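You operate a simulated robot arm through the tools that you are given. There is no shell and no other tool.

Carry out the task below with a simulated robot arm. There is one attempt and no reset: what you move stays moved.

JOB
Spin the salad dry and drain its water into the cup that the recipe card names.
Fine: stand the cup under the spout; shut the blue switch after. Set down upright: what you pick out. Where these are worked on the way, their far stop is far enough and under half their travel is too little: blue switch.

Only the result counts: the job must be done as asked and must still hold three seconds after the hand-in. Knocking over, shifting, dropping, spilling or breaking anything else fails it.

ROBOT AND FRAMES
A 6-joint arm with a fingered hand, fixed in place. Base frame: the origin is on the floor under the middle of its stand, x ahead of it, y to its left, z up; the work surface is at about z = 92. Units: cm, degrees, N and s.
With the tool pointing down near the work surface it reaches from about 36 to 74 cm from the base axis. Its first joint turns from -115.0 to 115.0 degrees. Payload 4 kg.
The tool frame sits at the grasp point between the pads (the TCP): z along the fingers, y along the line on which they close. The tips reach 2.6 cm beyond it. The gripper opens to 13.2 cm; its body begins 7.3 cm behind the TCP. The gripper is a hand of 4 fingers: y runs from the thumb to the fingers, the wrist lies at [0, 0, -23.9] in the tool frame, and closing takes about 1.5 s.
Orientation is that of the tool frame in the base frame, as a unit quaternion [x, y, z, w]. With the fingers straight down and closing along the base's y, the tool's x points along the base's -x, its y along +y and its z along -z.

CONTROLS
- The arm moves only by the tool drive_tool. Its argument "targets" is text: rows parted by semicolons, each of 6 numbers parted by spaces: the shift along the base's x, y, z in units of 150 mm (1.0 is 150 mm), then the turn, a rotation vector about the base's x, y, z in units of 60 degrees (1.0 is 60 degrees). In form: dx dy dz ax ay az; .... A call has 1 to 20 rows; each row is the pose to reach, as a shift and turn from the pose commanded when the call began. "jaw" is the finger opening in cm, from 0 to 13.2, set as the call begins (left out, the last holds). A call with a number of a shift or a turn outside -1 to 1 is refused whole. Each row takes 0.2 s and may step no farther than 5 cm and 8.6 degrees from the row before; otherwise, or with a gripper value out of range, the whole call is refused. Where a pose cannot be reached the arm comes as near as it can. A force on the tool above 90 N (or 10 N above the force at the start of the call, whichever is more), or a blocked arm, ends the call early, and 0.2 s more pass. Each finger travels about 15.3 cm/s and halts on what it meets, pressing with about 27 N; the grip force reading is that of the motor and also rises with nothing between the fingers. The clock runs only during rows and for 0.2 s after the last one: add rows that repeat a pose to give the fingers time. It gives the time, the measured TCP pose, the force on the tool (base axes), the opening and the grip force at its end, in the units of the frame above (readings bear some noise), with the torque about the TCP (base axes, N m) and any sound that the robot's microphone picked up.
- Cameras (640 x 400 px; columns grow to the right, rows downward): "scene" is fixed at [21.92, -64.79, 176.36]; the picture's right is [0.92, 0.40, 0.00], its down [0.37, -0.84, -0.40] and it looks along [-0.16, 0.36, -0.92] (base axes); focal length 336 px, centre (320, 200). "wrist" rides on the gripper at [6.8, 0.2, -9.7] in the tool frame; the picture's right is [-0.03, 1.00, 0.00], its down [-0.82, -0.02, -0.58] and it looks along [-0.58, -0.01, 0.82] (tool axes); focal length 270 px, centre (320, 200). There is no depth. A picture from a camera that has moved, and an enlarged one, comes with that camera's place and axes in the base frame and with its lens.
- get_image(camera): a new picture of that camera. The clock stands still meanwhile.
- raise_lower(by): slides the trunk up (or, below 0, down) by that many cm; the arm rides with it, the base frame stays. It gives what a move gives, with no picture.
- set_fingers(finger1, finger2, finger3, thumb_bend): sets how far each is bent, from 0 (flat) to 100 (curled in); at 30 the hand is open as for a grip, at 70 the pads meet at the TCP. One left out holds its place. A second passes; each finger stops where it meets its share of the squeeze, and holds until it gets a number again. A gripper value or a shape takes the hand back. It gives what a move gives, with no picture; readings hold the bend of each and the force on the fingers (four entries, about 0 where the hand has none), thumb and palm.
- grasp_type(shape): the hand has 4 fingers and takes this shape, open, in about a second: jaw (thumb against the fingers, like two jaws); tri (thumb and two fingers); tip (a fingertip pinch); poke (one finger out to press); point (the index stretched); flat (the hand flat); cup (the hand cupped); fist (a fist). The gripper value then closes the fingers along that shape, each until it touches; the sizes above hold for jaw. It gives what a move gives, with no picture.
- enlarge(camera, box): a new picture of the part [left, top, right, bottom] of that camera's present view, enlarged. The clock stands still meanwhile.
- job_done(): hands the job in; it is judged then, once.

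Nothing tells you positions but the pictures and the camera data. Unless the task says otherwise, let go and move clear before handing in.

The tools are called after "Request:" by a JSON object that holds its "api" and its "payload". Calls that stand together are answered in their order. drive_tool: Moves the arm, as the interface text tells. Its arguments: {"type":"object","properties":{"targets":{"type":"string"},"jaw":{"type":"number"}},"required":["targets"]} The other tools are called the same way: raise_lower (by) moves the trunk up or down; grasp_type (shape) gives the hand a shape; set_fingers (finger1, finger2, finger3, thumb_bend) moves the fingers one by one; get_image (camera) takes a picture; enlarge (camera, box) takes an enlarged picture of a part of a camera's view; job_done () hands the job in.

At the start:

```text
time_s: 0.0
position: [22.52, -31.76, 131.9]
tcp_rot: [0.0, 1.0, 0.0, 0.0]
ft_force: [0.9, -0.3, 0.1]
ft_torque: [-0.02, 0.01, 0.0]
opening: 13.18
grasp_force: 0.0
shape: jaw
bend: [30.0, 30.0, 30.0, 30.0]
finger forces: [0.0, 0.0, 0.0, 0.1, 0.0, 0.0]
trunk travel left (down, up): [-92.5, 6.5]
```

scene: 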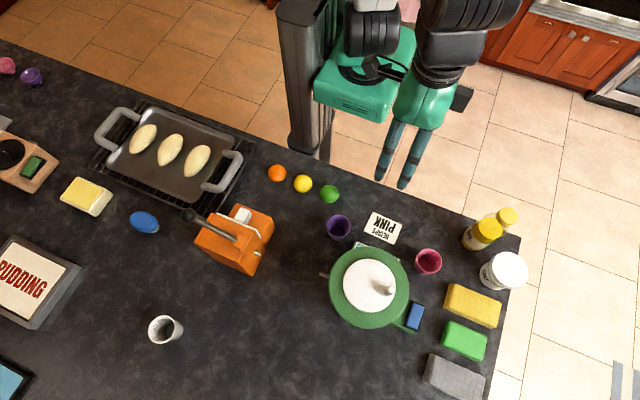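
wrist: 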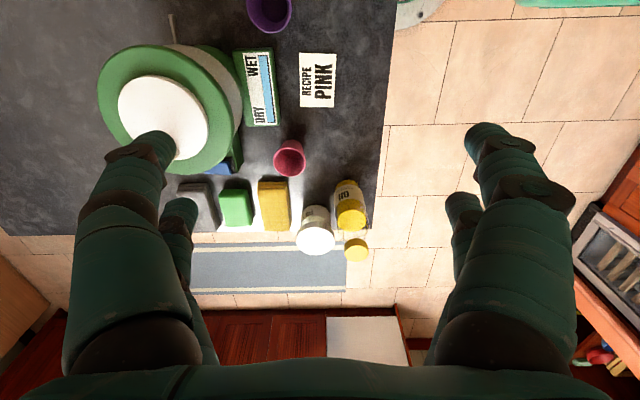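

I see a green salad spinner with a white crank lid, a purple and a pink cup, a recipe card that seems to read PINK, a wet/dry gauge and a blue switch by the spinner. I'll look closer before moving.

Request:
{"api": "enlarge", "payload": {"camera": "scene", "box": [300, 190, 460, 340]}}

Request:
{"api": "enlarge", "payload": {"camera": "wrist", "box": [80, 0, 400, 200]}}

```text
2.67 times, centred on (380, 265) of scene
camera zoom: at [21.92, -64.79, 176.36], right [0.92, 0.4, 0.0], down [0.37, -0.84, -0.4], along [-0.16, 0.36, -0.92], focal length 896 px, centre (160, 27)
```

zoom: 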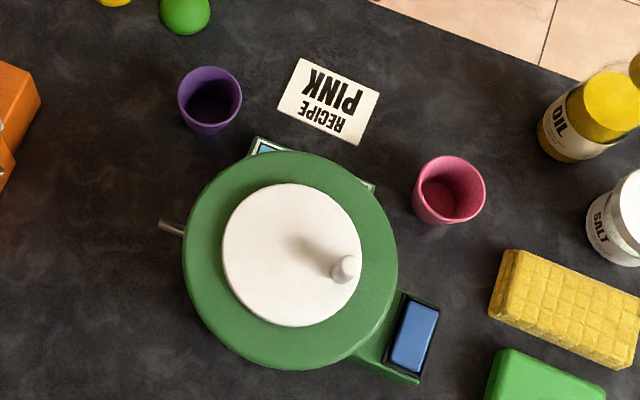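

```text
2.00 times, centred on (240, 100) of wrist
camera zoom: at [15.75, -31.62, 141.46], right [0.03, 1.0, 0.0], down [0.82, -0.02, 0.58], along [0.58, -0.01, -0.82], focal length 541 px, centre (480, 400)
```

zoom: 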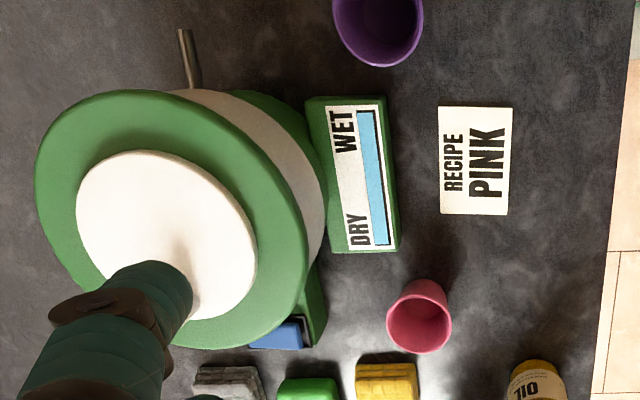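

The card names the PINK cup. I'll zoom further on the spout, the switch and the cups.

Request:
{"api": "enlarge", "payload": {"camera": "scene", "box": [385, 290, 433, 340]}}

Request:
{"api": "enlarge", "payload": {"camera": "scene", "box": [310, 240, 358, 270]}}

Request:
{"api": "enlarge", "payload": {"camera": "scene", "box": [400, 235, 456, 285]}}

Request:
{"api": "enlarge", "payload": {"camera": "wrist", "box": [80, 0, 240, 100]}}

```text
8.00 times, centred on (409, 315) of scene
camera zoom: at [21.92, -64.79, 176.36], right [0.92, 0.4, 0.0], down [0.37, -0.84, -0.4], along [-0.16, 0.36, -0.92], focal length 2688 px, centre (-392, -720)
```

zoom: 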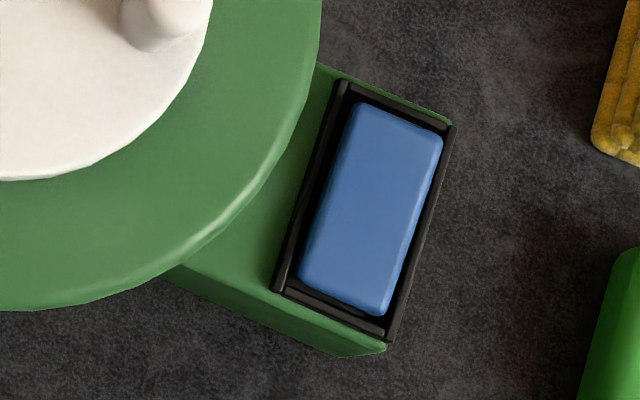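

```text
13.33 times, centred on (334, 255) of scene
camera zoom: at [21.92, -64.79, 176.36], right [0.92, 0.4, 0.0], down [0.37, -0.84, -0.4], along [-0.16, 0.36, -0.92], focal length 4479 px, centre (133, -533)
```

zoom: 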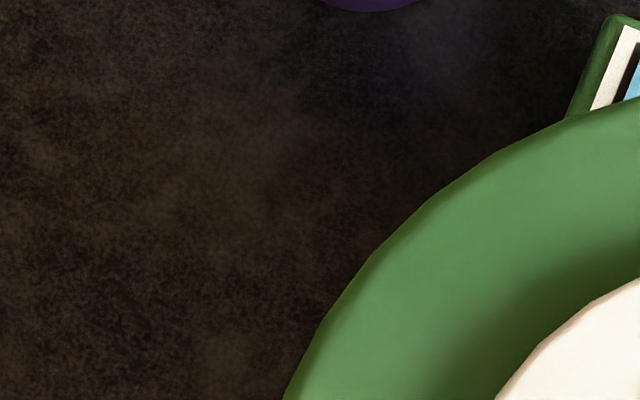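

```text
8.00 times, centred on (428, 260) of scene
camera zoom: at [21.92, -64.79, 176.36], right [0.92, 0.4, 0.0], down [0.37, -0.84, -0.4], along [-0.16, 0.36, -0.92], focal length 2688 px, centre (-544, -280)
```

zoom: 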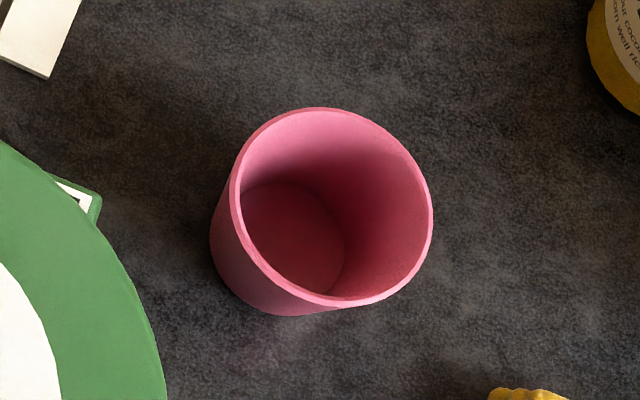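

```text
4.00 times, centred on (160, 50) of wrist
camera zoom: at [15.75, -31.62, 141.46], right [0.03, 1.0, 0.0], down [0.82, -0.02, 0.58], along [0.58, -0.01, -0.82], focal length 1081 px, centre (960, 800)
```

zoom: 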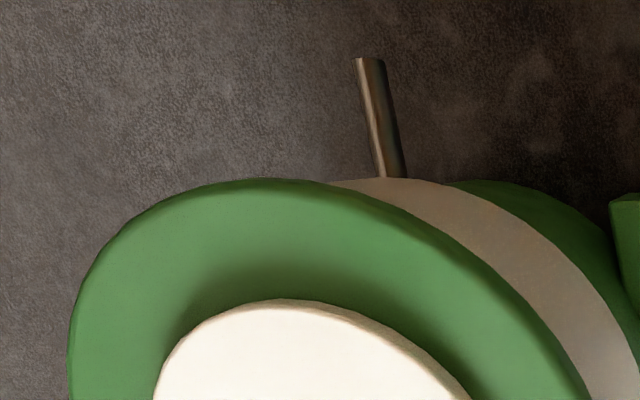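

The pink cup stands near (38, -37), the spinner near (26.5, -51) with its spout pointing toward -x and the blue rocker switch near (39, -51). I'll turn the wrist to see the spout from another side.

Request:
{"api": "drive_tool", "payload": {"targets": "0 0 0 0 0 -0.14; 0 0 0 0 0 -0.28; 0 0 0 0 0 -0.42; 0 0 0 0 0 -0.56; 0 0 0 0 0 -0.70; 0 0 0 0 0 -0.84; 0 0 0 0 0 -0.98"}}

```text
time_s: 1.6
position: [22.55, -31.78, 131.94]
tcp_rot: [0.493, 0.87, 0.0, 0.0]
ft_force: [1.0, -0.3, -0.3]
ft_torque: [-0.02, 0.01, 0.0]
opening: 13.18
grasp_force: 0.0
shape: jaw
bend: [30.0, 30.0, 30.0, 30.0]
finger forces: [0.0, 0.0, 0.0, 0.1, 0.0, 0.0]
trunk travel left (down, up): [-92.5, 6.5]
```

The wrist is turned about 59°; nothing else changed. Next I turn it the rest of the way and lower somewhat to see the spout from the +y side.

Request:
{"api": "drive_tool", "payload": {"targets": "0 0 -0.2 0 0 -0.13; 0 0 -0.4 0 0 -0.26; 0 0 -0.6 0 0 -0.39; 0 0 -0.8 0 0 -0.52"}}

Request:
{"api": "get_image", "payload": {"camera": "wrist"}}

Request:
{"api": "get_image", "payload": {"camera": "scene"}}

```text
time_s: 2.6
position: [22.63, -31.8, 119.88]
tcp_rot: [0.708, 0.706, 0.0, 0.0]
ft_force: [-0.4, 0.4, 0.2]
ft_torque: [0.01, 0.01, 0.03]
opening: 13.19
grasp_force: 0.1
shape: jaw
bend: [30.0, 30.0, 30.0, 30.0]
finger forces: [0.1, 0.0, 0.0, 0.1, 0.1, 0.0]
trunk travel left (down, up): [-92.5, 6.5]
```

```text
taken
camera wrist: at [22.81, -24.93, 129.44], right [1.0, -0.03, 0.0], down [-0.02, -0.82, 0.58], along [-0.02, -0.58, -0.82], focal length 270 px, centre (320, 200)
```

wrist: 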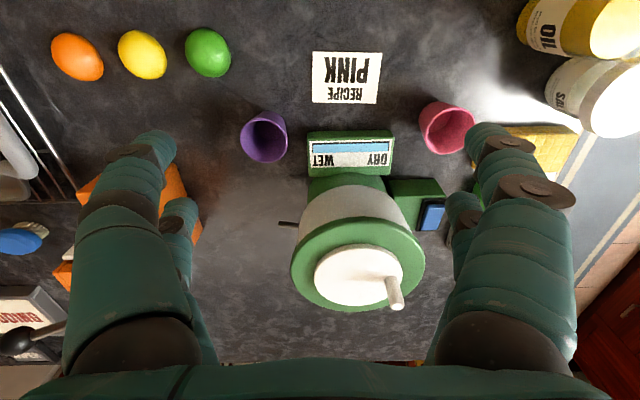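

```text
taken
```

scene: 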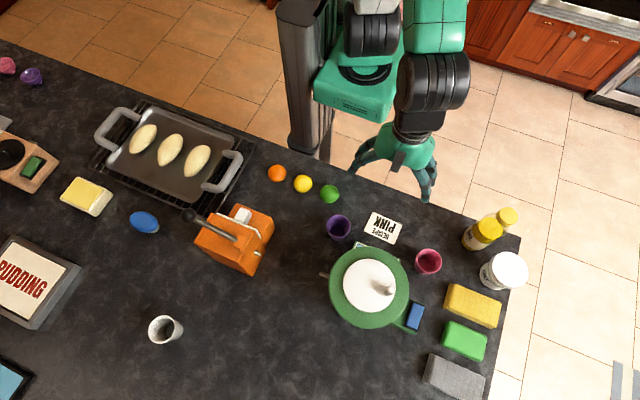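

The spout shows at the left of the spinner here, pointing to -x. I'll zoom in on the spinner, spout, switch and knob.

Request:
{"api": "enlarge", "payload": {"camera": "wrist", "box": [224, 90, 480, 320]}}

Request:
{"api": "enlarge", "payload": {"camera": "wrist", "box": [256, 180, 352, 240]}}

Request:
{"api": "enlarge", "payload": {"camera": "wrist", "box": [384, 170, 464, 240]}}

```text
1.74 times, centred on (352, 205) of wrist
camera zoom: at [22.81, -24.93, 129.44], right [1.0, -0.03, 0.0], down [-0.02, -0.82, 0.58], along [-0.02, -0.58, -0.82], focal length 470 px, centre (264, 191)
```

zoom: 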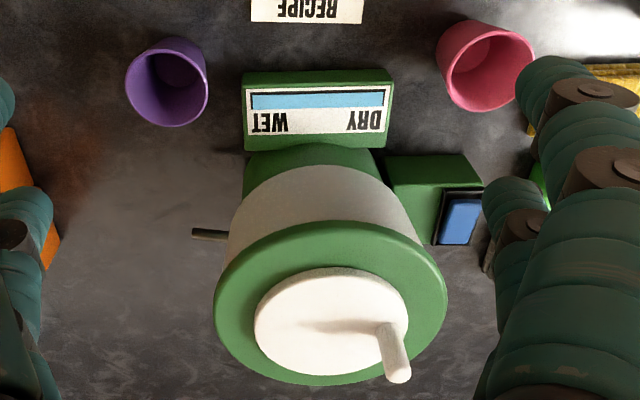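

```text
6.67 times, centred on (304, 210) of wrist
camera zoom: at [22.81, -24.93, 129.44], right [1.0, -0.03, 0.0], down [-0.02, -0.82, 0.58], along [-0.02, -0.58, -0.82], focal length 1802 px, centre (427, 133)
```

zoom: 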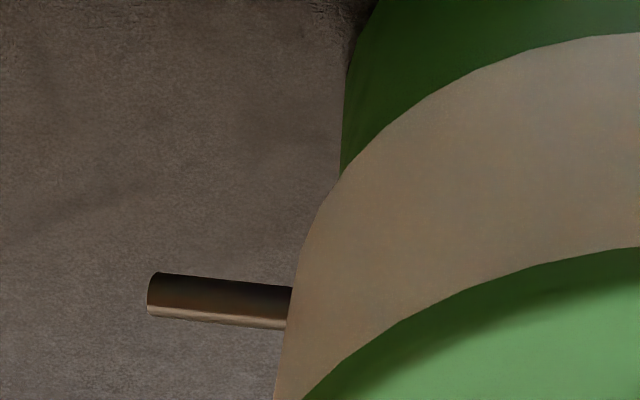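

```text
5.71 times, centred on (424, 205) of wrist
camera zoom: at [22.81, -24.93, 129.44], right [1.0, -0.03, 0.0], down [-0.02, -0.82, 0.58], along [-0.02, -0.58, -0.82], focal length 1544 px, centre (-274, 171)
```

zoom: 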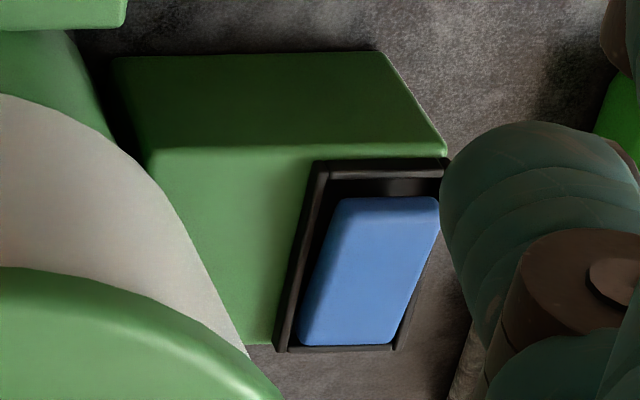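

Spout tip works out to about (15.8, -51.0, 98.6). I'll zoom on the cups to get their rim height versus the spout, and on the knob.

Request:
{"api": "enlarge", "payload": {"camera": "wrist", "box": [405, 90, 485, 160]}}

Request:
{"api": "enlarge", "payload": {"camera": "wrist", "box": [230, 100, 300, 170]}}

Request:
{"api": "enlarge", "payload": {"camera": "wrist", "box": [290, 210, 430, 315]}}

Request:
{"api": "enlarge", "payload": {"camera": "scene", "box": [325, 245, 413, 330]}}

```text
5.71 times, centred on (445, 125) of wrist
camera zoom: at [22.81, -24.93, 129.44], right [1.0, -0.03, 0.0], down [-0.02, -0.82, 0.58], along [-0.02, -0.58, -0.82], focal length 1544 px, centre (-394, 629)
```

zoom: 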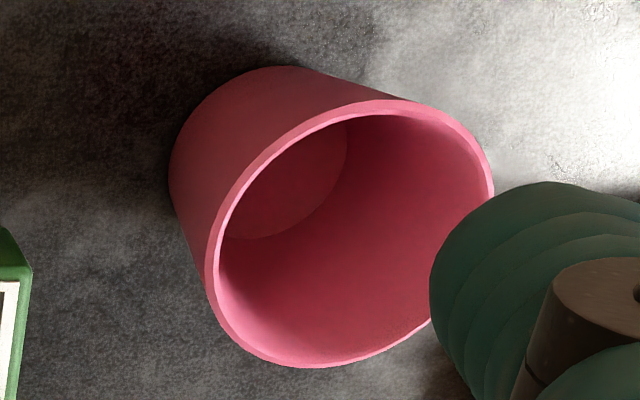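

```text
5.71 times, centred on (265, 135) of wrist
camera zoom: at [22.81, -24.93, 129.44], right [1.0, -0.03, 0.0], down [-0.02, -0.82, 0.58], along [-0.02, -0.58, -0.82], focal length 1544 px, centre (634, 571)
```

zoom: 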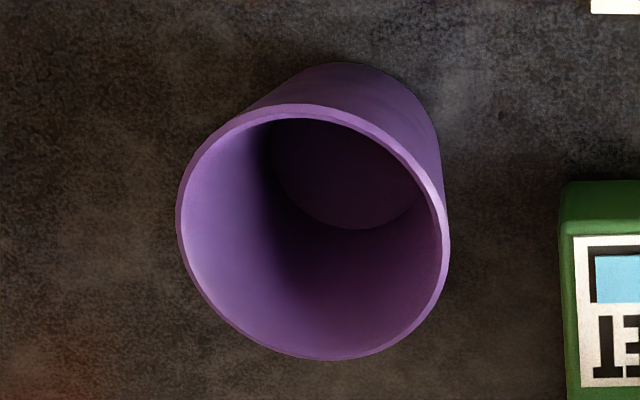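

```text
3.81 times, centred on (360, 262) of wrist
camera zoom: at [22.81, -24.93, 129.44], right [1.0, -0.03, 0.0], down [-0.02, -0.82, 0.58], along [-0.02, -0.58, -0.82], focal length 1030 px, centre (168, -38)
```

zoom: 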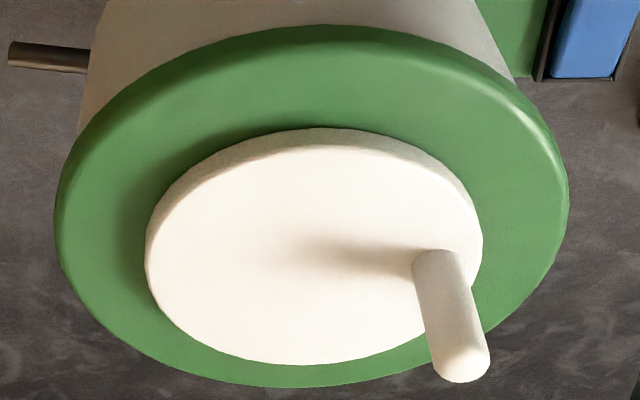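

```text
4.71 times, centred on (369, 288) of scene
camera zoom: at [21.92, -64.79, 176.36], right [0.92, 0.4, 0.0], down [0.37, -0.84, -0.4], along [-0.16, 0.36, -0.92], focal length 1581 px, centre (89, -212)
```

zoom: 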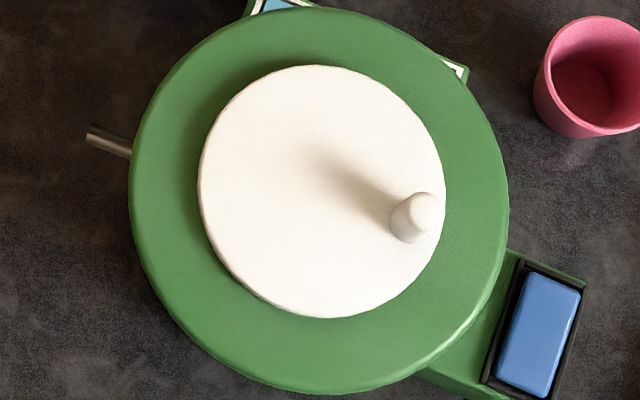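

The cup rim is around z ≈ 97.5 and the spout underside about 98, so it should just fit. I'll look at the hand's finger layout from the scene camera before choosing the grasp.

Request:
{"api": "enlarge", "payload": {"camera": "scene", "box": [330, 90, 470, 210]}}

Request:
{"api": "enlarge", "payload": {"camera": "scene", "box": [300, 200, 460, 340]}}

```text
3.33 times, centred on (400, 150) of scene
camera zoom: at [21.92, -64.79, 176.36], right [0.92, 0.4, 0.0], down [0.37, -0.84, -0.4], along [-0.16, 0.36, -0.92], focal length 1120 px, centre (53, 367)
```

zoom: 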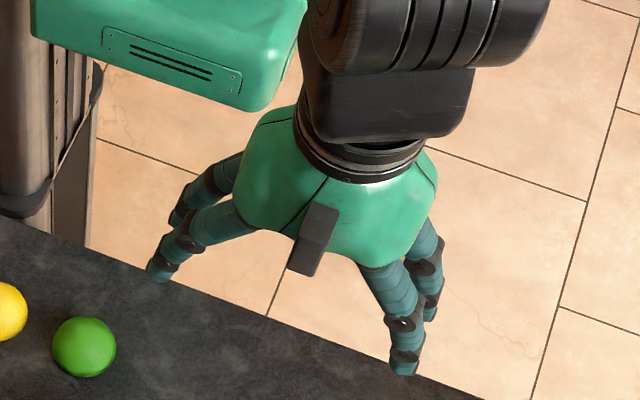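

```text
2.86 times, centred on (380, 270) of scene
camera zoom: at [21.92, -64.79, 176.36], right [0.92, 0.4, 0.0], down [0.37, -0.84, -0.4], along [-0.16, 0.36, -0.92], focal length 960 px, centre (149, 0)
```

zoom: 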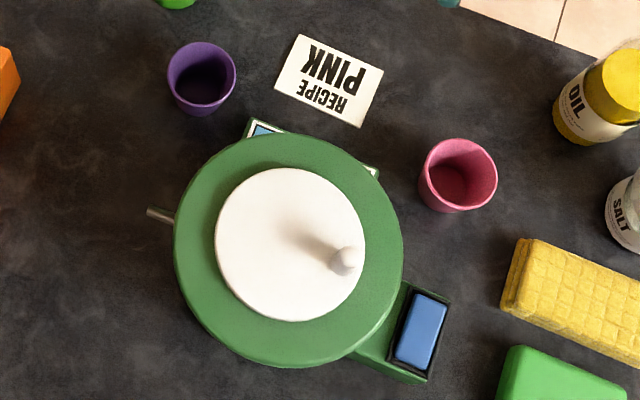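

The hand has two fingers on each side, so I plan to grip the pink cup with the hand tilted about 30° so that the palm stays clear of the spinner lid when I stand it under the spout. First I turn the wrist back and move toward the pink cup, staying high.

Request:
{"api": "drive_tool", "payload": {"targets": "0.1 0 0 0 0 0.14; 0.2 0 0 0 0 0.28; 0.3 0 0 0 0 0.42; 0.4 0 0 0 0 0.56; 0.5 0 0 0 0 0.70; 0.6 0 0 0 0 0.84; 0.7 0 0 0 0 0.98"}}

Request:
{"api": "drive_tool", "payload": {"targets": "0 -0.1 0 0 0 0.13; 0 -0.2 0 0 0 0.26; 0 -0.3 0 0 0 0.39; 0 -0.4 0 0 0 0.52"}}

Request:
{"api": "get_image", "payload": {"camera": "wrist"}}

```text
time_s: 4.2
position: [33.0, -31.71, 119.83]
tcp_rot: [0.267, 0.964, 0.001, 0.0]
ft_force: [-0.1, 0.2, 0.5]
ft_torque: [-0.01, -0.03, 0.0]
opening: 13.2
grasp_force: 0.1
shape: jaw
bend: [30.0, 30.0, 30.0, 30.0]
finger forces: [0.0, 0.0, 0.0, 0.0, 0.0, 0.0]
trunk travel left (down, up): [-92.5, 6.5]
```

```text
time_s: 5.2
position: [33.06, -37.82, 119.85]
tcp_rot: [-0.002, 1.0, -0.001, -0.001]
ft_force: [-0.2, -0.3, -0.1]
ft_torque: [0.02, 0.04, -0.05]
opening: 13.2
grasp_force: 0.1
shape: jaw
bend: [30.0, 30.0, 30.0, 30.0]
finger forces: [0.0, 0.0, 0.1, 0.1, 0.0, 0.0]
trunk travel left (down, up): [-92.5, 6.5]
```

```text
taken
camera wrist: at [26.22, -37.75, 129.45], right [0.02, 1.0, 0.0], down [0.82, -0.02, 0.58], along [0.58, -0.01, -0.82], focal length 270 px, centre (320, 200)
```

wrist: 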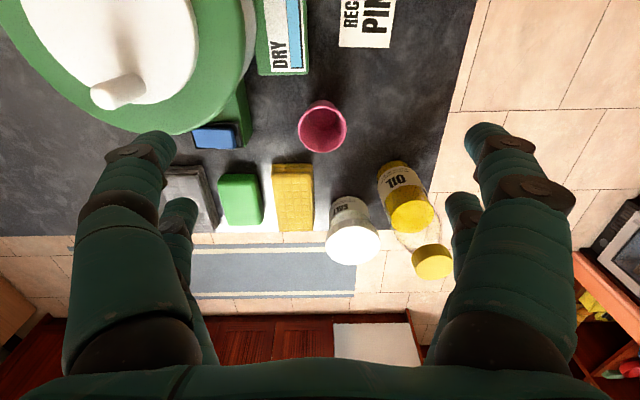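

The pink cup lies straight ahead, about (38, -37.6), consistent with earlier. I'll zoom in on it and on the switch from here.

Request:
{"api": "enlarge", "payload": {"camera": "wrist", "box": [180, 60, 372, 180]}}

Request:
{"api": "enlarge", "payload": {"camera": "wrist", "box": [184, 100, 264, 160]}}

```text
3.33 times, centred on (276, 120) of wrist
camera zoom: at [26.22, -37.75, 129.45], right [0.02, 1.0, 0.0], down [0.82, -0.02, 0.58], along [0.58, -0.01, -0.82], focal length 901 px, centre (467, 467)
```

zoom: 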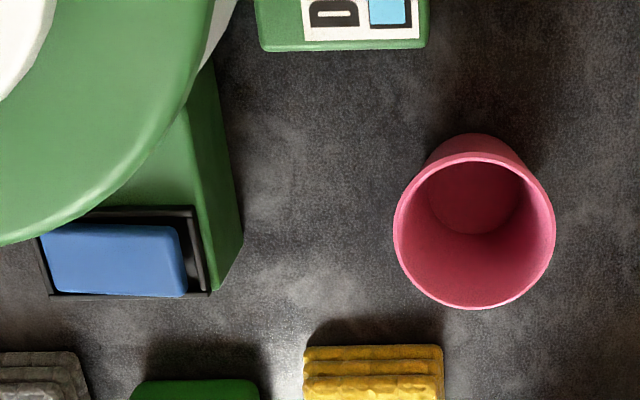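

```text
6.67 times, centred on (224, 130) of wrist
camera zoom: at [26.22, -37.75, 129.45], right [0.02, 1.0, 0.0], down [0.82, -0.02, 0.58], along [0.58, -0.01, -0.82], focal length 1802 px, centre (960, 667)
```

zoom: 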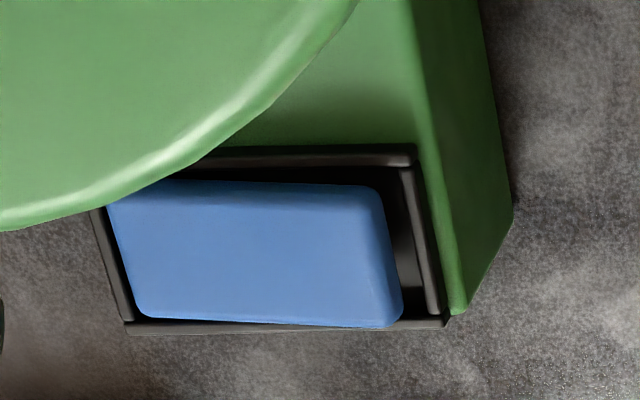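

The switch looks like a rocker with its +y end raised. Next I tilt the hand 20° and move to a pre-grasp point above and behind the pink cup with the fingers at 10.5 cm.

Request:
{"api": "drive_tool", "payload": {"targets": "0.02 0.004 -0.22 0 -0.085 0; 0.035 0.007 -0.44 0 -0.17 0; 0.05 0.01 -0.66 0 -0.255 0; 0.063 0.011 -0.85 0 -0.333 0; 0.063 0.011 -0.85 0 -0.333 0", "jaw": 10.5}}

Request:
{"api": "get_image", "payload": {"camera": "wrist"}}

Request:
{"api": "enlarge", "payload": {"camera": "scene", "box": [360, 200, 500, 320]}}

```text
time_s: 6.4
position: [35.45, -37.83, 109.43]
tcp_rot: [0.004, 0.989, -0.001, 0.149]
ft_force: [-0.4, -0.7, -0.2]
ft_torque: [-0.01, 0.0, 0.01]
opening: 10.5
grasp_force: 0.2
shape: jaw
bend: [60.0, 60.0, 60.0, 45.0]
finger forces: [0.1, 0.0, 0.0, 0.0, 0.0, 0.1]
out of reach, approached as far as the arm can: row 4, 5
trunk travel left (down, up): [-92.5, 6.5]
```

```text
taken
camera wrist: at [26.16, -37.59, 116.62], right [0.03, 1.0, 0.01], down [0.61, -0.03, 0.79], along [0.79, -0.02, -0.61], focal length 270 px, centre (320, 200)
```

wrist: 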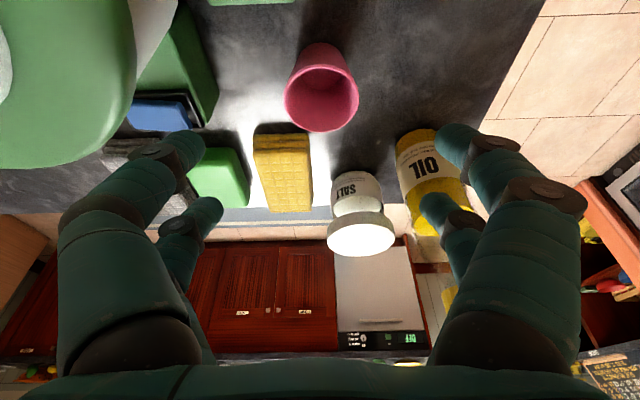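

```text
3.33 times, centred on (430, 260) of scene
camera zoom: at [21.92, -64.79, 176.36], right [0.92, 0.4, 0.0], down [0.37, -0.84, -0.4], along [-0.16, 0.36, -0.92], focal length 1120 px, centre (-47, 0)
```

zoom: 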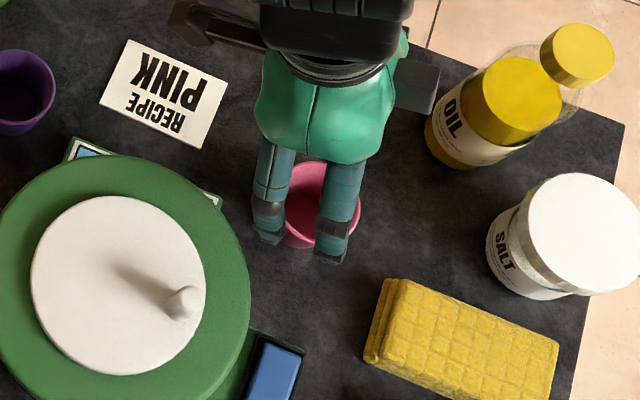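

The 20° tilt was just out of reach at this trunk height (it stopped at about 17°). I'll raise the tool a bit, then lower the trunk so the arm has a better posture, and check.

Request:
{"api": "drive_tool", "payload": {"targets": "0 0 0.3 0 0 0; 0 0 0.6 0 0 0; 0 0 0.8 0 0 0"}}

Request:
{"api": "get_image", "payload": {"camera": "scene"}}

```text
time_s: 7.2
position: [35.49, -37.77, 121.68]
tcp_rot: [0.0, 0.985, 0.0, 0.173]
ft_force: [-0.2, 0.0, 0.2]
ft_torque: [0.01, 0.01, -0.02]
opening: 10.52
grasp_force: 0.0
shape: jaw
bend: [60.0, 60.0, 60.0, 45.0]
finger forces: [0.0, 0.0, 0.1, 0.0, 0.1, 0.0]
trunk travel left (down, up): [-92.5, 6.5]
```

```text
taken
```

scene: 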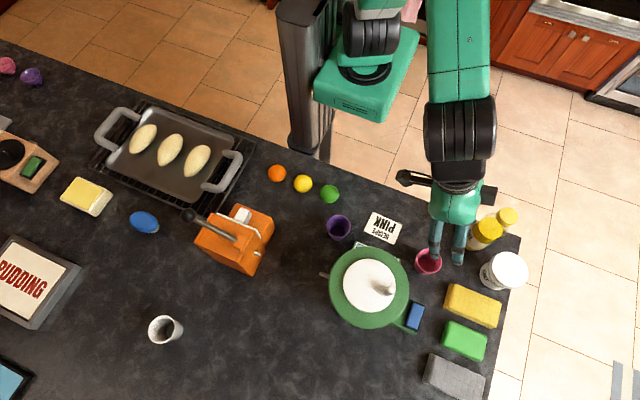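

Now the tilt is the full 20° at z ≈ 121.7. I'll lower the trunk 12 cm, which brings the fingers to about z = 110 above the cup area, still clear.

Request:
{"api": "raise_lower", "payload": {"by": -12}}

```text
time_s: 8.7
position: [35.69, -37.75, 109.75]
tcp_rot: [0.0, 0.985, 0.0, 0.174]
ft_force: [-0.8, -0.1, -0.3]
ft_torque: [0.0, -0.01, -0.01]
opening: 10.51
grasp_force: 0.1
shape: jaw
bend: [60.0, 60.0, 60.0, 45.0]
finger forces: [0.0, 0.0, 0.1, 0.0, 0.0, 0.0]
trunk travel left (down, up): [-80.5, 18.5]
```

At (35.7, -37.8, 109.8) with full tilt, so the lower trunk helped. I move to a nearer pre-grasp point.

Request:
{"api": "drive_tool", "payload": {"targets": "-0.02 0.003 -0.18 0 0 0; -0.046 0.007 -0.363 0 0 0; -0.046 0.007 -0.363 0 0 0"}}

Request:
{"api": "get_image", "payload": {"camera": "wrist"}}

Request:
{"api": "enlarge", "payload": {"camera": "scene", "box": [360, 200, 500, 320]}}

```text
time_s: 9.5
position: [34.96, -37.57, 104.17]
tcp_rot: [0.0, 0.985, -0.001, 0.173]
ft_force: [1.4, 2.7, 2.6]
ft_torque: [-0.17, 0.05, 0.06]
opening: 10.52
grasp_force: 0.0
shape: jaw
bend: [60.0, 60.0, 60.0, 45.0]
finger forces: [0.0, 0.0, 0.0, 0.1, 3.2, 0.0]
trunk travel left (down, up): [-80.5, 18.5]
```

```text
taken
camera wrist: at [25.27, -37.53, 110.81], right [0.02, 1.0, 0.01], down [0.57, -0.02, 0.82], along [0.82, -0.01, -0.57], focal length 270 px, centre (320, 200)
```

wrist: 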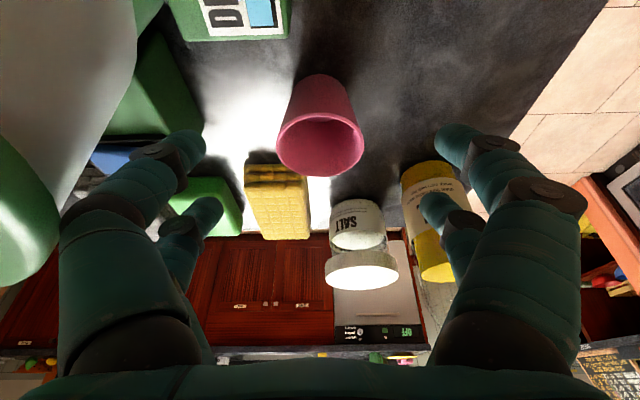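

```text
3.33 times, centred on (430, 260) of scene
camera zoom: at [21.92, -64.79, 176.36], right [0.92, 0.4, 0.0], down [0.37, -0.84, -0.4], along [-0.16, 0.36, -0.92], focal length 1120 px, centre (-47, 0)
```

zoom: 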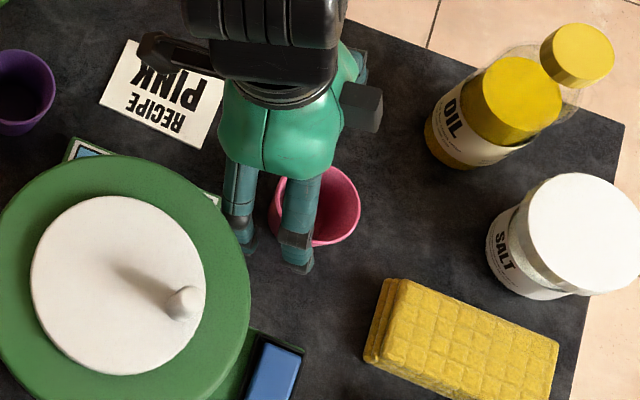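

The thumb reads 3.2 N – it seems to be brushing the spinner lid's edge. I back straight off (up and away from the lid) and will come in narrower and more from +x.

Request:
{"api": "drive_tool", "payload": {"targets": "0.03 0.02 0.05 0 0 0; 0.06 0.03 0.2 0 0 0; 0.09 0.04 0.4 0 0 0; 0.12 0.04 0.4 0 0 0; 0.12 0.04 0.4 0 0 0", "jaw": 8.6}}

Request:
{"api": "enlarge", "payload": {"camera": "scene", "box": [300, 200, 460, 340]}}

Request:
{"api": "get_image", "payload": {"camera": "wrist"}}

```text
time_s: 10.7
position: [36.84, -37.13, 110.23]
tcp_rot: [0.0, 0.985, 0.0, 0.173]
ft_force: [-0.7, 0.1, -0.4]
ft_torque: [-0.01, 0.0, -0.03]
opening: 8.67
grasp_force: 0.0
shape: jaw
bend: [70.0, 70.0, 70.0, 64.0]
finger forces: [0.0, 0.0, 0.0, 0.0, 0.1, 0.1]
trunk travel left (down, up): [-80.5, 18.5]
```

```text
2.86 times, centred on (380, 270) of scene
camera zoom: at [21.92, -64.79, 176.36], right [0.92, 0.4, 0.0], down [0.37, -0.84, -0.4], along [-0.16, 0.36, -0.92], focal length 960 px, centre (149, 0)
```

zoom: 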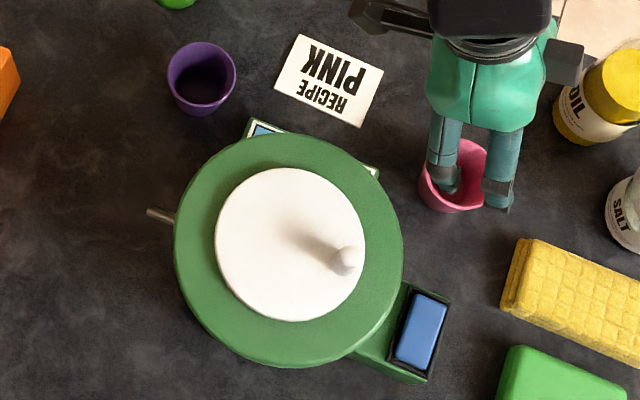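

```text
taken
camera wrist: at [27.03, -36.92, 116.9], right [0.02, 1.0, 0.01], down [0.57, -0.02, 0.82], along [0.82, -0.01, -0.57], focal length 270 px, centre (320, 200)
```

wrist: 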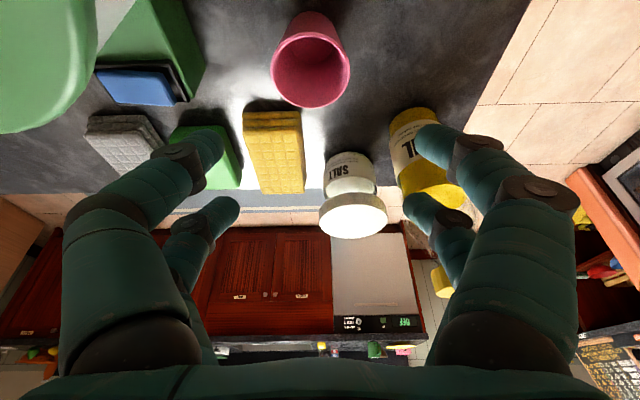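

The spinner looks unmoved and no contact remains. I now centre over the cup and descend part way.

Request:
{"api": "drive_tool", "payload": {"targets": "0.084 -0.035 0 0 0 0; 0.084 -0.035 -0.25 0 0 0; 0.084 -0.035 -0.5 0 0 0; 0.084 -0.035 -0.7 0 0 0; 0.084 -0.035 -0.7 0 0 0"}}

Request:
{"api": "get_image", "payload": {"camera": "wrist"}}

Request:
{"api": "enlarge", "payload": {"camera": "scene", "box": [360, 200, 500, 320]}}

```text
time_s: 11.9
position: [38.02, -37.47, 99.66]
tcp_rot: [0.0, 0.985, 0.0, 0.173]
ft_force: [0.2, 0.0, 0.0]
ft_torque: [0.03, -0.01, 0.01]
opening: 8.65
grasp_force: 0.1
shape: jaw
bend: [70.0, 70.0, 70.0, 64.0]
finger forces: [0.1, 0.1, 0.0, 0.0, 0.0, 0.0]
trunk travel left (down, up): [-80.5, 18.5]
```

```text
taken
camera wrist: at [28.35, -37.48, 106.37], right [0.02, 1.0, 0.01], down [0.57, -0.02, 0.82], along [0.82, -0.01, -0.57], focal length 270 px, centre (320, 200)
```

wrist: 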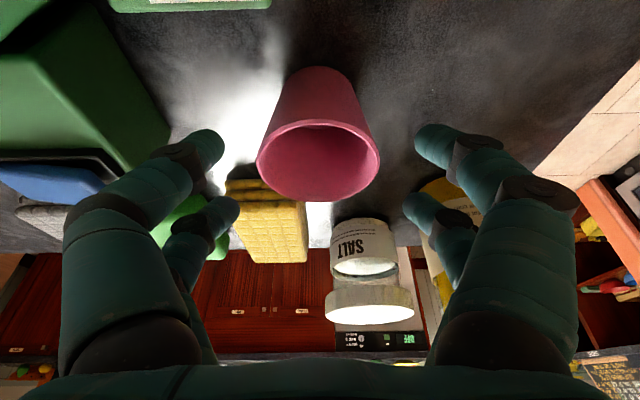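

```text
3.33 times, centred on (430, 260) of scene
camera zoom: at [21.92, -64.79, 176.36], right [0.92, 0.4, 0.0], down [0.37, -0.84, -0.4], along [-0.16, 0.36, -0.92], focal length 1120 px, centre (-47, 0)
```

zoom: 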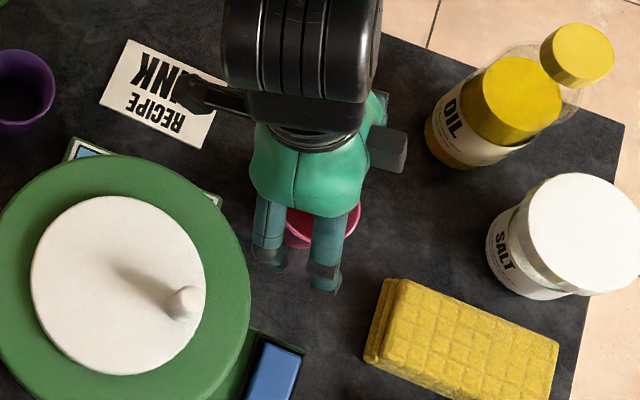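

The cup is centred between the fingers. I lower to grasp height, z ≈ 96.

Request:
{"api": "drive_tool", "payload": {"targets": "0 -0.006 -0.12 0 0 0; 0 -0.01 -0.2 0 0 0; 0 -0.012 -0.244 0 0 0; 0 -0.012 -0.244 0 0 0"}}

Request:
{"api": "get_image", "payload": {"camera": "wrist"}}

```text
time_s: 12.9
position: [39.13, -38.01, 96.89]
tcp_rot: [0.002, 0.986, 0.0, 0.167]
ft_force: [0.0, 0.1, -0.2]
ft_torque: [0.02, 0.0, 0.02]
opening: 8.63
grasp_force: 0.1
shape: jaw
bend: [70.0, 70.0, 70.0, 64.0]
finger forces: [0.0, 0.0, 0.0, 0.0, 0.0, 0.0]
out of reach, approached as far as the arm can: row 1, 2, 3, 4
trunk travel left (down, up): [-80.5, 18.5]
```

```text
taken
camera wrist: at [29.45, -37.75, 103.76], right [0.03, 1.0, 0.01], down [0.58, -0.02, 0.81], along [0.81, -0.02, -0.58], focal length 270 px, centre (320, 200)
```

wrist: 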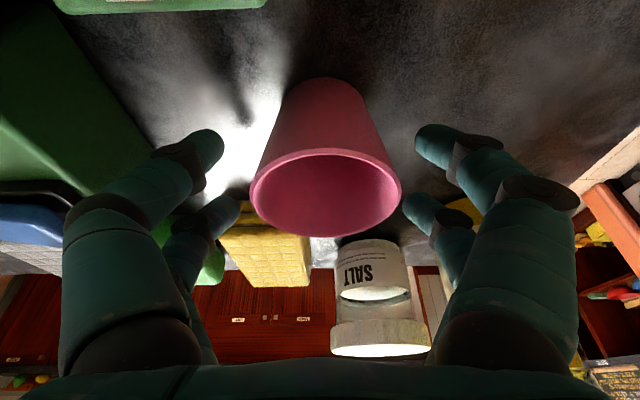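

It ran out of reach again just short of the grasp (the arm drifted to x = 39.1). I'll rise back up, lower the trunk a further 12 cm, and re-approach.

Request:
{"api": "drive_tool", "payload": {"targets": "0 0 0.25 0 0 0; 0 0 0.5 0 0 0; -0.04 0.01 0.75 0 0 0; -0.075 0.025 0.95 0 -0.013 0; -0.075 0.025 0.95 0 -0.013 0"}}

Request:
{"api": "raise_lower", "payload": {"by": -11}}

Request:
{"api": "get_image", "payload": {"camera": "wrist"}}

```text
time_s: 14.1
position: [37.84, -37.7, 111.22]
tcp_rot: [0.0, 0.984, 0.0, 0.18]
ft_force: [0.1, -0.3, -0.2]
ft_torque: [0.01, 0.02, 0.02]
opening: 8.62
grasp_force: 0.0
shape: jaw
bend: [70.0, 70.0, 70.0, 64.0]
finger forces: [0.0, 0.1, 0.0, 0.0, 0.0, 0.0]
trunk travel left (down, up): [-80.5, 18.5]
```

```text
time_s: 15.5
position: [37.98, -37.63, 100.27]
tcp_rot: [0.0, 0.984, 0.0, 0.181]
ft_force: [-0.5, 0.5, 0.7]
ft_torque: [0.01, 0.01, -0.01]
opening: 8.63
grasp_force: 0.1
shape: jaw
bend: [70.0, 70.0, 70.0, 64.0]
finger forces: [0.1, 0.0, 0.0, 0.1, 0.0, 0.1]
trunk travel left (down, up): [-69.5, 29.5]
```

```text
taken
camera wrist: at [28.19, -37.46, 106.79], right [0.02, 1.0, 0.01], down [0.56, -0.02, 0.83], along [0.83, -0.01, -0.56], focal length 270 px, centre (320, 200)
```

wrist: 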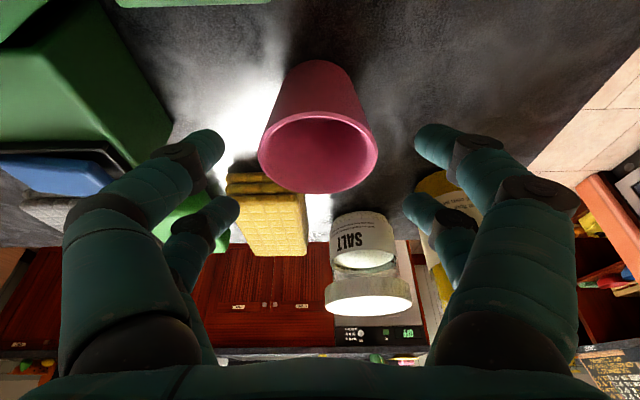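

Position (38.0, -37.6, 100.3) with the cup centred. Descending to z ≈ 96.

Request:
{"api": "drive_tool", "payload": {"targets": "0 0 -0.12 0 0 0; 0 0 -0.22 0 0 0; 0 0 -0.28 0 0 0; 0 0 -0.28 0 0 0"}}

Request:
{"api": "get_image", "payload": {"camera": "wrist"}}

Request:
{"api": "enlarge", "payload": {"camera": "scene", "box": [360, 200, 500, 320]}}

```text
time_s: 16.5
position: [37.92, -37.61, 96.16]
tcp_rot: [0.0, 0.984, 0.0, 0.18]
ft_force: [0.7, -0.1, -0.5]
ft_torque: [0.0, -0.02, 0.02]
opening: 8.67
grasp_force: 0.0
shape: jaw
bend: [70.0, 70.0, 70.0, 64.0]
finger forces: [0.1, 0.0, 0.1, 0.0, 0.0, 0.1]
trunk travel left (down, up): [-69.5, 29.5]
```

```text
taken
camera wrist: at [28.18, -37.44, 102.58], right [0.02, 1.0, 0.01], down [0.56, -0.02, 0.83], along [0.83, -0.01, -0.56], focal length 270 px, centre (320, 200)
```

wrist: 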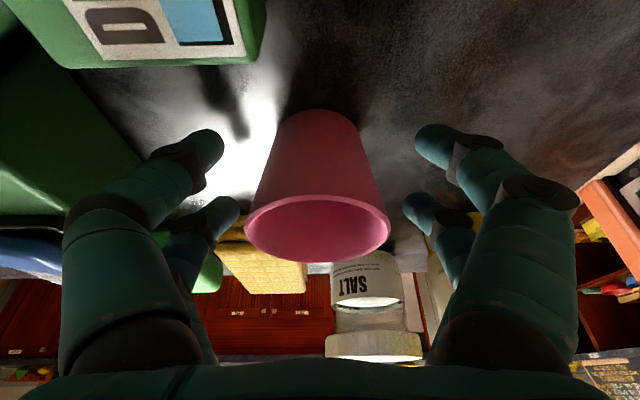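

```text
3.33 times, centred on (430, 260) of scene
camera zoom: at [21.92, -64.79, 176.36], right [0.92, 0.4, 0.0], down [0.37, -0.84, -0.4], along [-0.16, 0.36, -0.92], focal length 1120 px, centre (-47, 0)
```

zoom: 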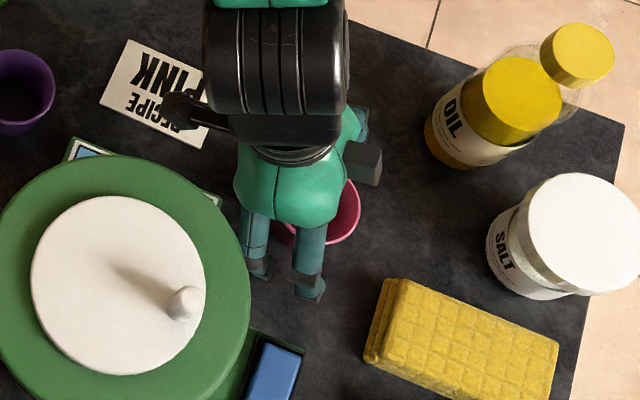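

The fingers straddle the cup without contact. Closing the grip.

Request:
{"api": "drive_tool", "payload": {"targets": "0 0 0 0 0 0; 0 0 0 0 0 0; 0 0 0 0 0 0; 0 0 0 0 0 0; 0 0 0 0 0 0; 0 0 0 0 0 0; 0 0 0 0 0 0; 0 0 0 0 0 0", "jaw": 4.6}}

Request:
{"api": "get_image", "payload": {"camera": "wrist"}}

```text
time_s: 18.3
position: [38.09, -37.52, 96.0]
tcp_rot: [-0.001, 0.984, 0.001, 0.181]
ft_force: [0.1, 0.0, -0.6]
ft_torque: [0.01, 0.0, 0.0]
opening: 4.61
grasp_force: 0.0
shape: jaw
bend: [73.0, 73.0, 73.0, 70.0]
finger forces: [0.0, 0.0, 0.0, 0.0, 0.1, 0.1]
trunk travel left (down, up): [-69.5, 29.5]
```

```text
taken
camera wrist: at [28.18, -37.44, 102.59], right [0.02, 1.0, 0.01], down [0.56, -0.02, 0.83], along [0.83, -0.01, -0.56], focal length 270 px, centre (320, 200)
```

wrist: 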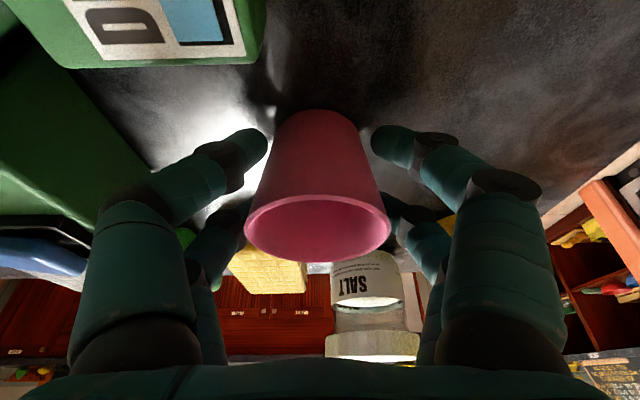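

The fingers are close but do not yet touch the cup. Closing further.

Request:
{"api": "drive_tool", "payload": {"targets": "0 0 0 0 0 0; 0 0 0 0 0 0; 0 0 0 0 0 0; 0 0 0 0 0 0; 0 0 0 0 0 0; 0 0 0 0 0 0; 0 0 0 0 0 0; 0 0 0 0 0 0", "jaw": 2.0}}

Request:
{"api": "get_image", "payload": {"camera": "wrist"}}

```text
time_s: 20.1
position: [38.0, -37.56, 96.1]
tcp_rot: [0.0, 0.984, 0.0, 0.181]
ft_force: [0.2, -0.3, -0.1]
ft_torque: [0.0, 0.02, -0.03]
opening: 2.02
grasp_force: 26.3
shape: jaw
bend: [74.0, 74.0, 74.0, 71.0]
finger forces: [29.0, 21.7, 23.6, 0.0, 26.3, 0.0]
trunk travel left (down, up): [-69.5, 29.5]
```

```text
taken
camera wrist: at [28.18, -37.44, 102.59], right [0.02, 1.0, 0.01], down [0.56, -0.02, 0.83], along [0.83, -0.01, -0.56], focal length 270 px, centre (320, 200)
```

wrist: 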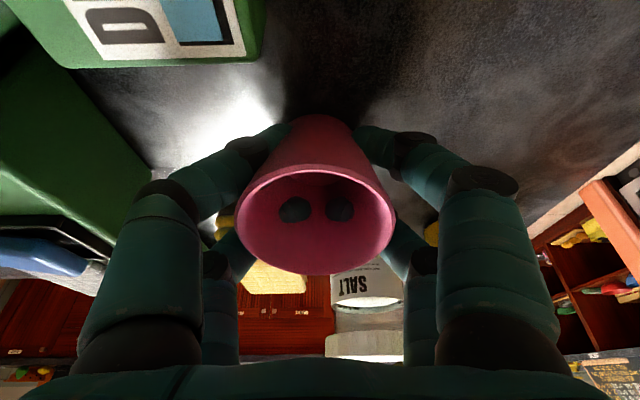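

The grip reads about 25 N per finger, but the cup seems to have leaned with the tilted hand. I'll look closely before doing anything.

Request:
{"api": "enlarge", "payload": {"camera": "wrist", "box": [200, 90, 440, 290]}}

Request:
{"api": "enlarge", "payload": {"camera": "scene", "box": [390, 230, 470, 300]}}

```text
2.00 times, centred on (320, 190) of wrist
camera zoom: at [28.18, -37.44, 102.59], right [0.02, 1.0, 0.01], down [0.56, -0.02, 0.83], along [0.83, -0.01, -0.56], focal length 541 px, centre (320, 220)
```

zoom: 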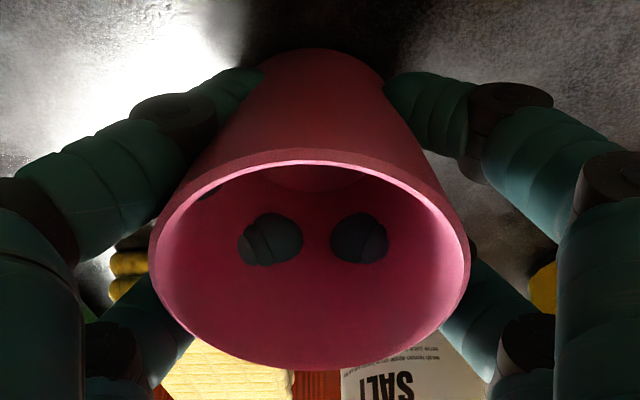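

```text
5.71 times, centred on (430, 265) of scene
camera zoom: at [21.92, -64.79, 176.36], right [0.92, 0.4, 0.0], down [0.37, -0.84, -0.4], along [-0.16, 0.36, -0.92], focal length 1920 px, centre (-309, -171)
```

zoom: 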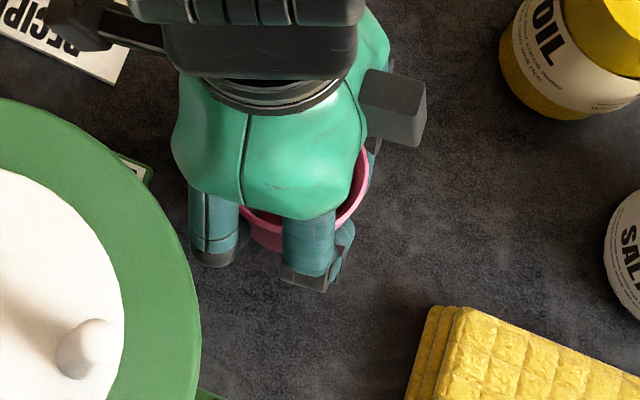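

The squeeze with four fingertips on the tapered cup made it lean along with the hand. I'll release gently, see that it settles upright, and try a better hand shape.

Request:
{"api": "drive_tool", "payload": {"targets": "0 0 0 0 0 0; 0 0 0 0 0 0; 0 0 0 0 0 0; 0 0 0 0 0 0; 0 0 0 0 0 0; 0 0 0 0 0 0; 0 0 0 0 0 0; 0 0 0 0 0 0", "jaw": 8.6}}

Request:
{"api": "get_image", "payload": {"camera": "wrist"}}

```text
time_s: 21.9
position: [37.91, -37.55, 96.03]
tcp_rot: [0.0, 0.984, -0.001, 0.181]
ft_force: [-0.4, 0.6, -0.2]
ft_torque: [-0.02, 0.0, -0.01]
opening: 8.57
grasp_force: 0.1
shape: jaw
bend: [70.0, 70.0, 70.0, 64.0]
finger forces: [0.1, 0.0, 0.1, 0.0, 0.0, 0.0]
trunk travel left (down, up): [-69.5, 29.5]
```

```text
taken
camera wrist: at [28.18, -37.44, 102.59], right [0.02, 1.0, 0.01], down [0.56, -0.02, 0.83], along [0.83, -0.01, -0.56], focal length 270 px, centre (320, 200)
```

wrist: 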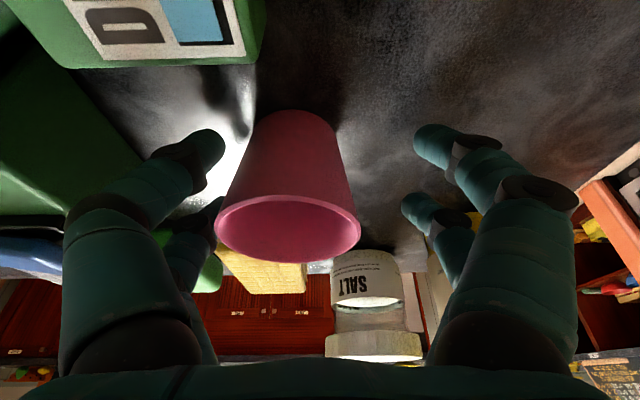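

The cup settled back upright, shifted about 1.2 cm in -y (now about (38, -38.7)). I recentre over it and lift clear to try other hand shapes.

Request:
{"api": "drive_tool", "payload": {"targets": "0 -0.04 0 0 0 0; 0 -0.078 0 0 0 0; 0 -0.078 0.1 0 0 0; 0 -0.078 0.3 0 0 0; 0 -0.078 0.6 0 0 0; 0 -0.078 0.9 0 0 0; 0 -0.078 0.9 0 0 0"}}

Request:
{"api": "grasp_type", "payload": {"shape": "tri"}}

Request:
{"api": "get_image", "payload": {"camera": "wrist"}}

Request:
{"api": "enlarge", "payload": {"camera": "scene", "box": [340, 180, 500, 320]}}

```text
time_s: 23.5
position: [37.97, -38.84, 109.44]
tcp_rot: [0.0, 0.984, 0.001, 0.18]
ft_force: [0.2, 0.0, 0.6]
ft_torque: [0.02, 0.01, 0.02]
opening: 8.57
grasp_force: 0.0
shape: jaw
bend: [70.0, 70.0, 70.0, 64.0]
finger forces: [0.0, 0.0, 0.1, 0.1, 0.0, 0.1]
trunk travel left (down, up): [-69.5, 29.5]
```

```text
time_s: 24.4
position: [37.92, -38.84, 109.58]
tcp_rot: [0.0, 0.983, 0.001, 0.181]
ft_force: [0.0, 0.6, 0.5]
ft_torque: [0.01, -0.02, 0.0]
opening: 13.18
grasp_force: 0.1
shape: tri
bend: [30.0, 30.0, 30.0, 30.0]
finger forces: [0.1, 0.0, 0.0, 0.0, 0.0, 0.0]
trunk travel left (down, up): [-69.5, 29.5]
```

```text
taken
camera wrist: at [28.14, -38.64, 116.02], right [0.02, 1.0, 0.01], down [0.56, -0.02, 0.83], along [0.83, -0.01, -0.56], focal length 270 px, centre (320, 200)
```

wrist: 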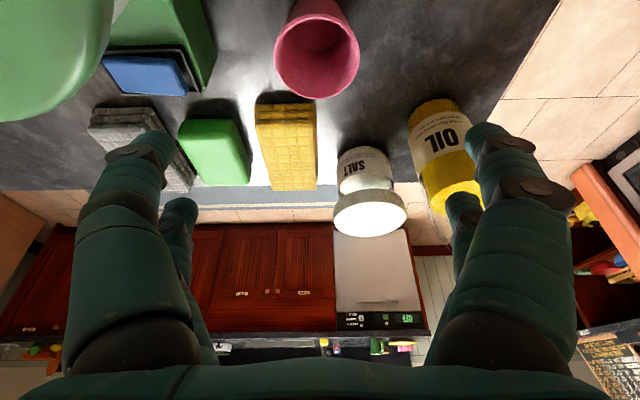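

```text
2.86 times, centred on (420, 250) of scene
camera zoom: at [21.92, -64.79, 176.36], right [0.92, 0.4, 0.0], down [0.37, -0.84, -0.4], along [-0.16, 0.36, -0.92], focal length 960 px, centre (34, 57)
```

zoom: 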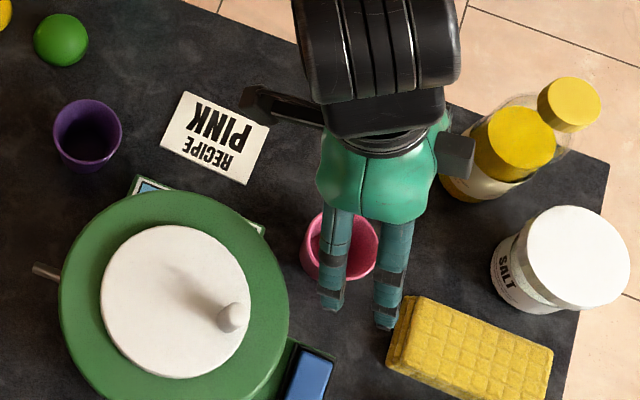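

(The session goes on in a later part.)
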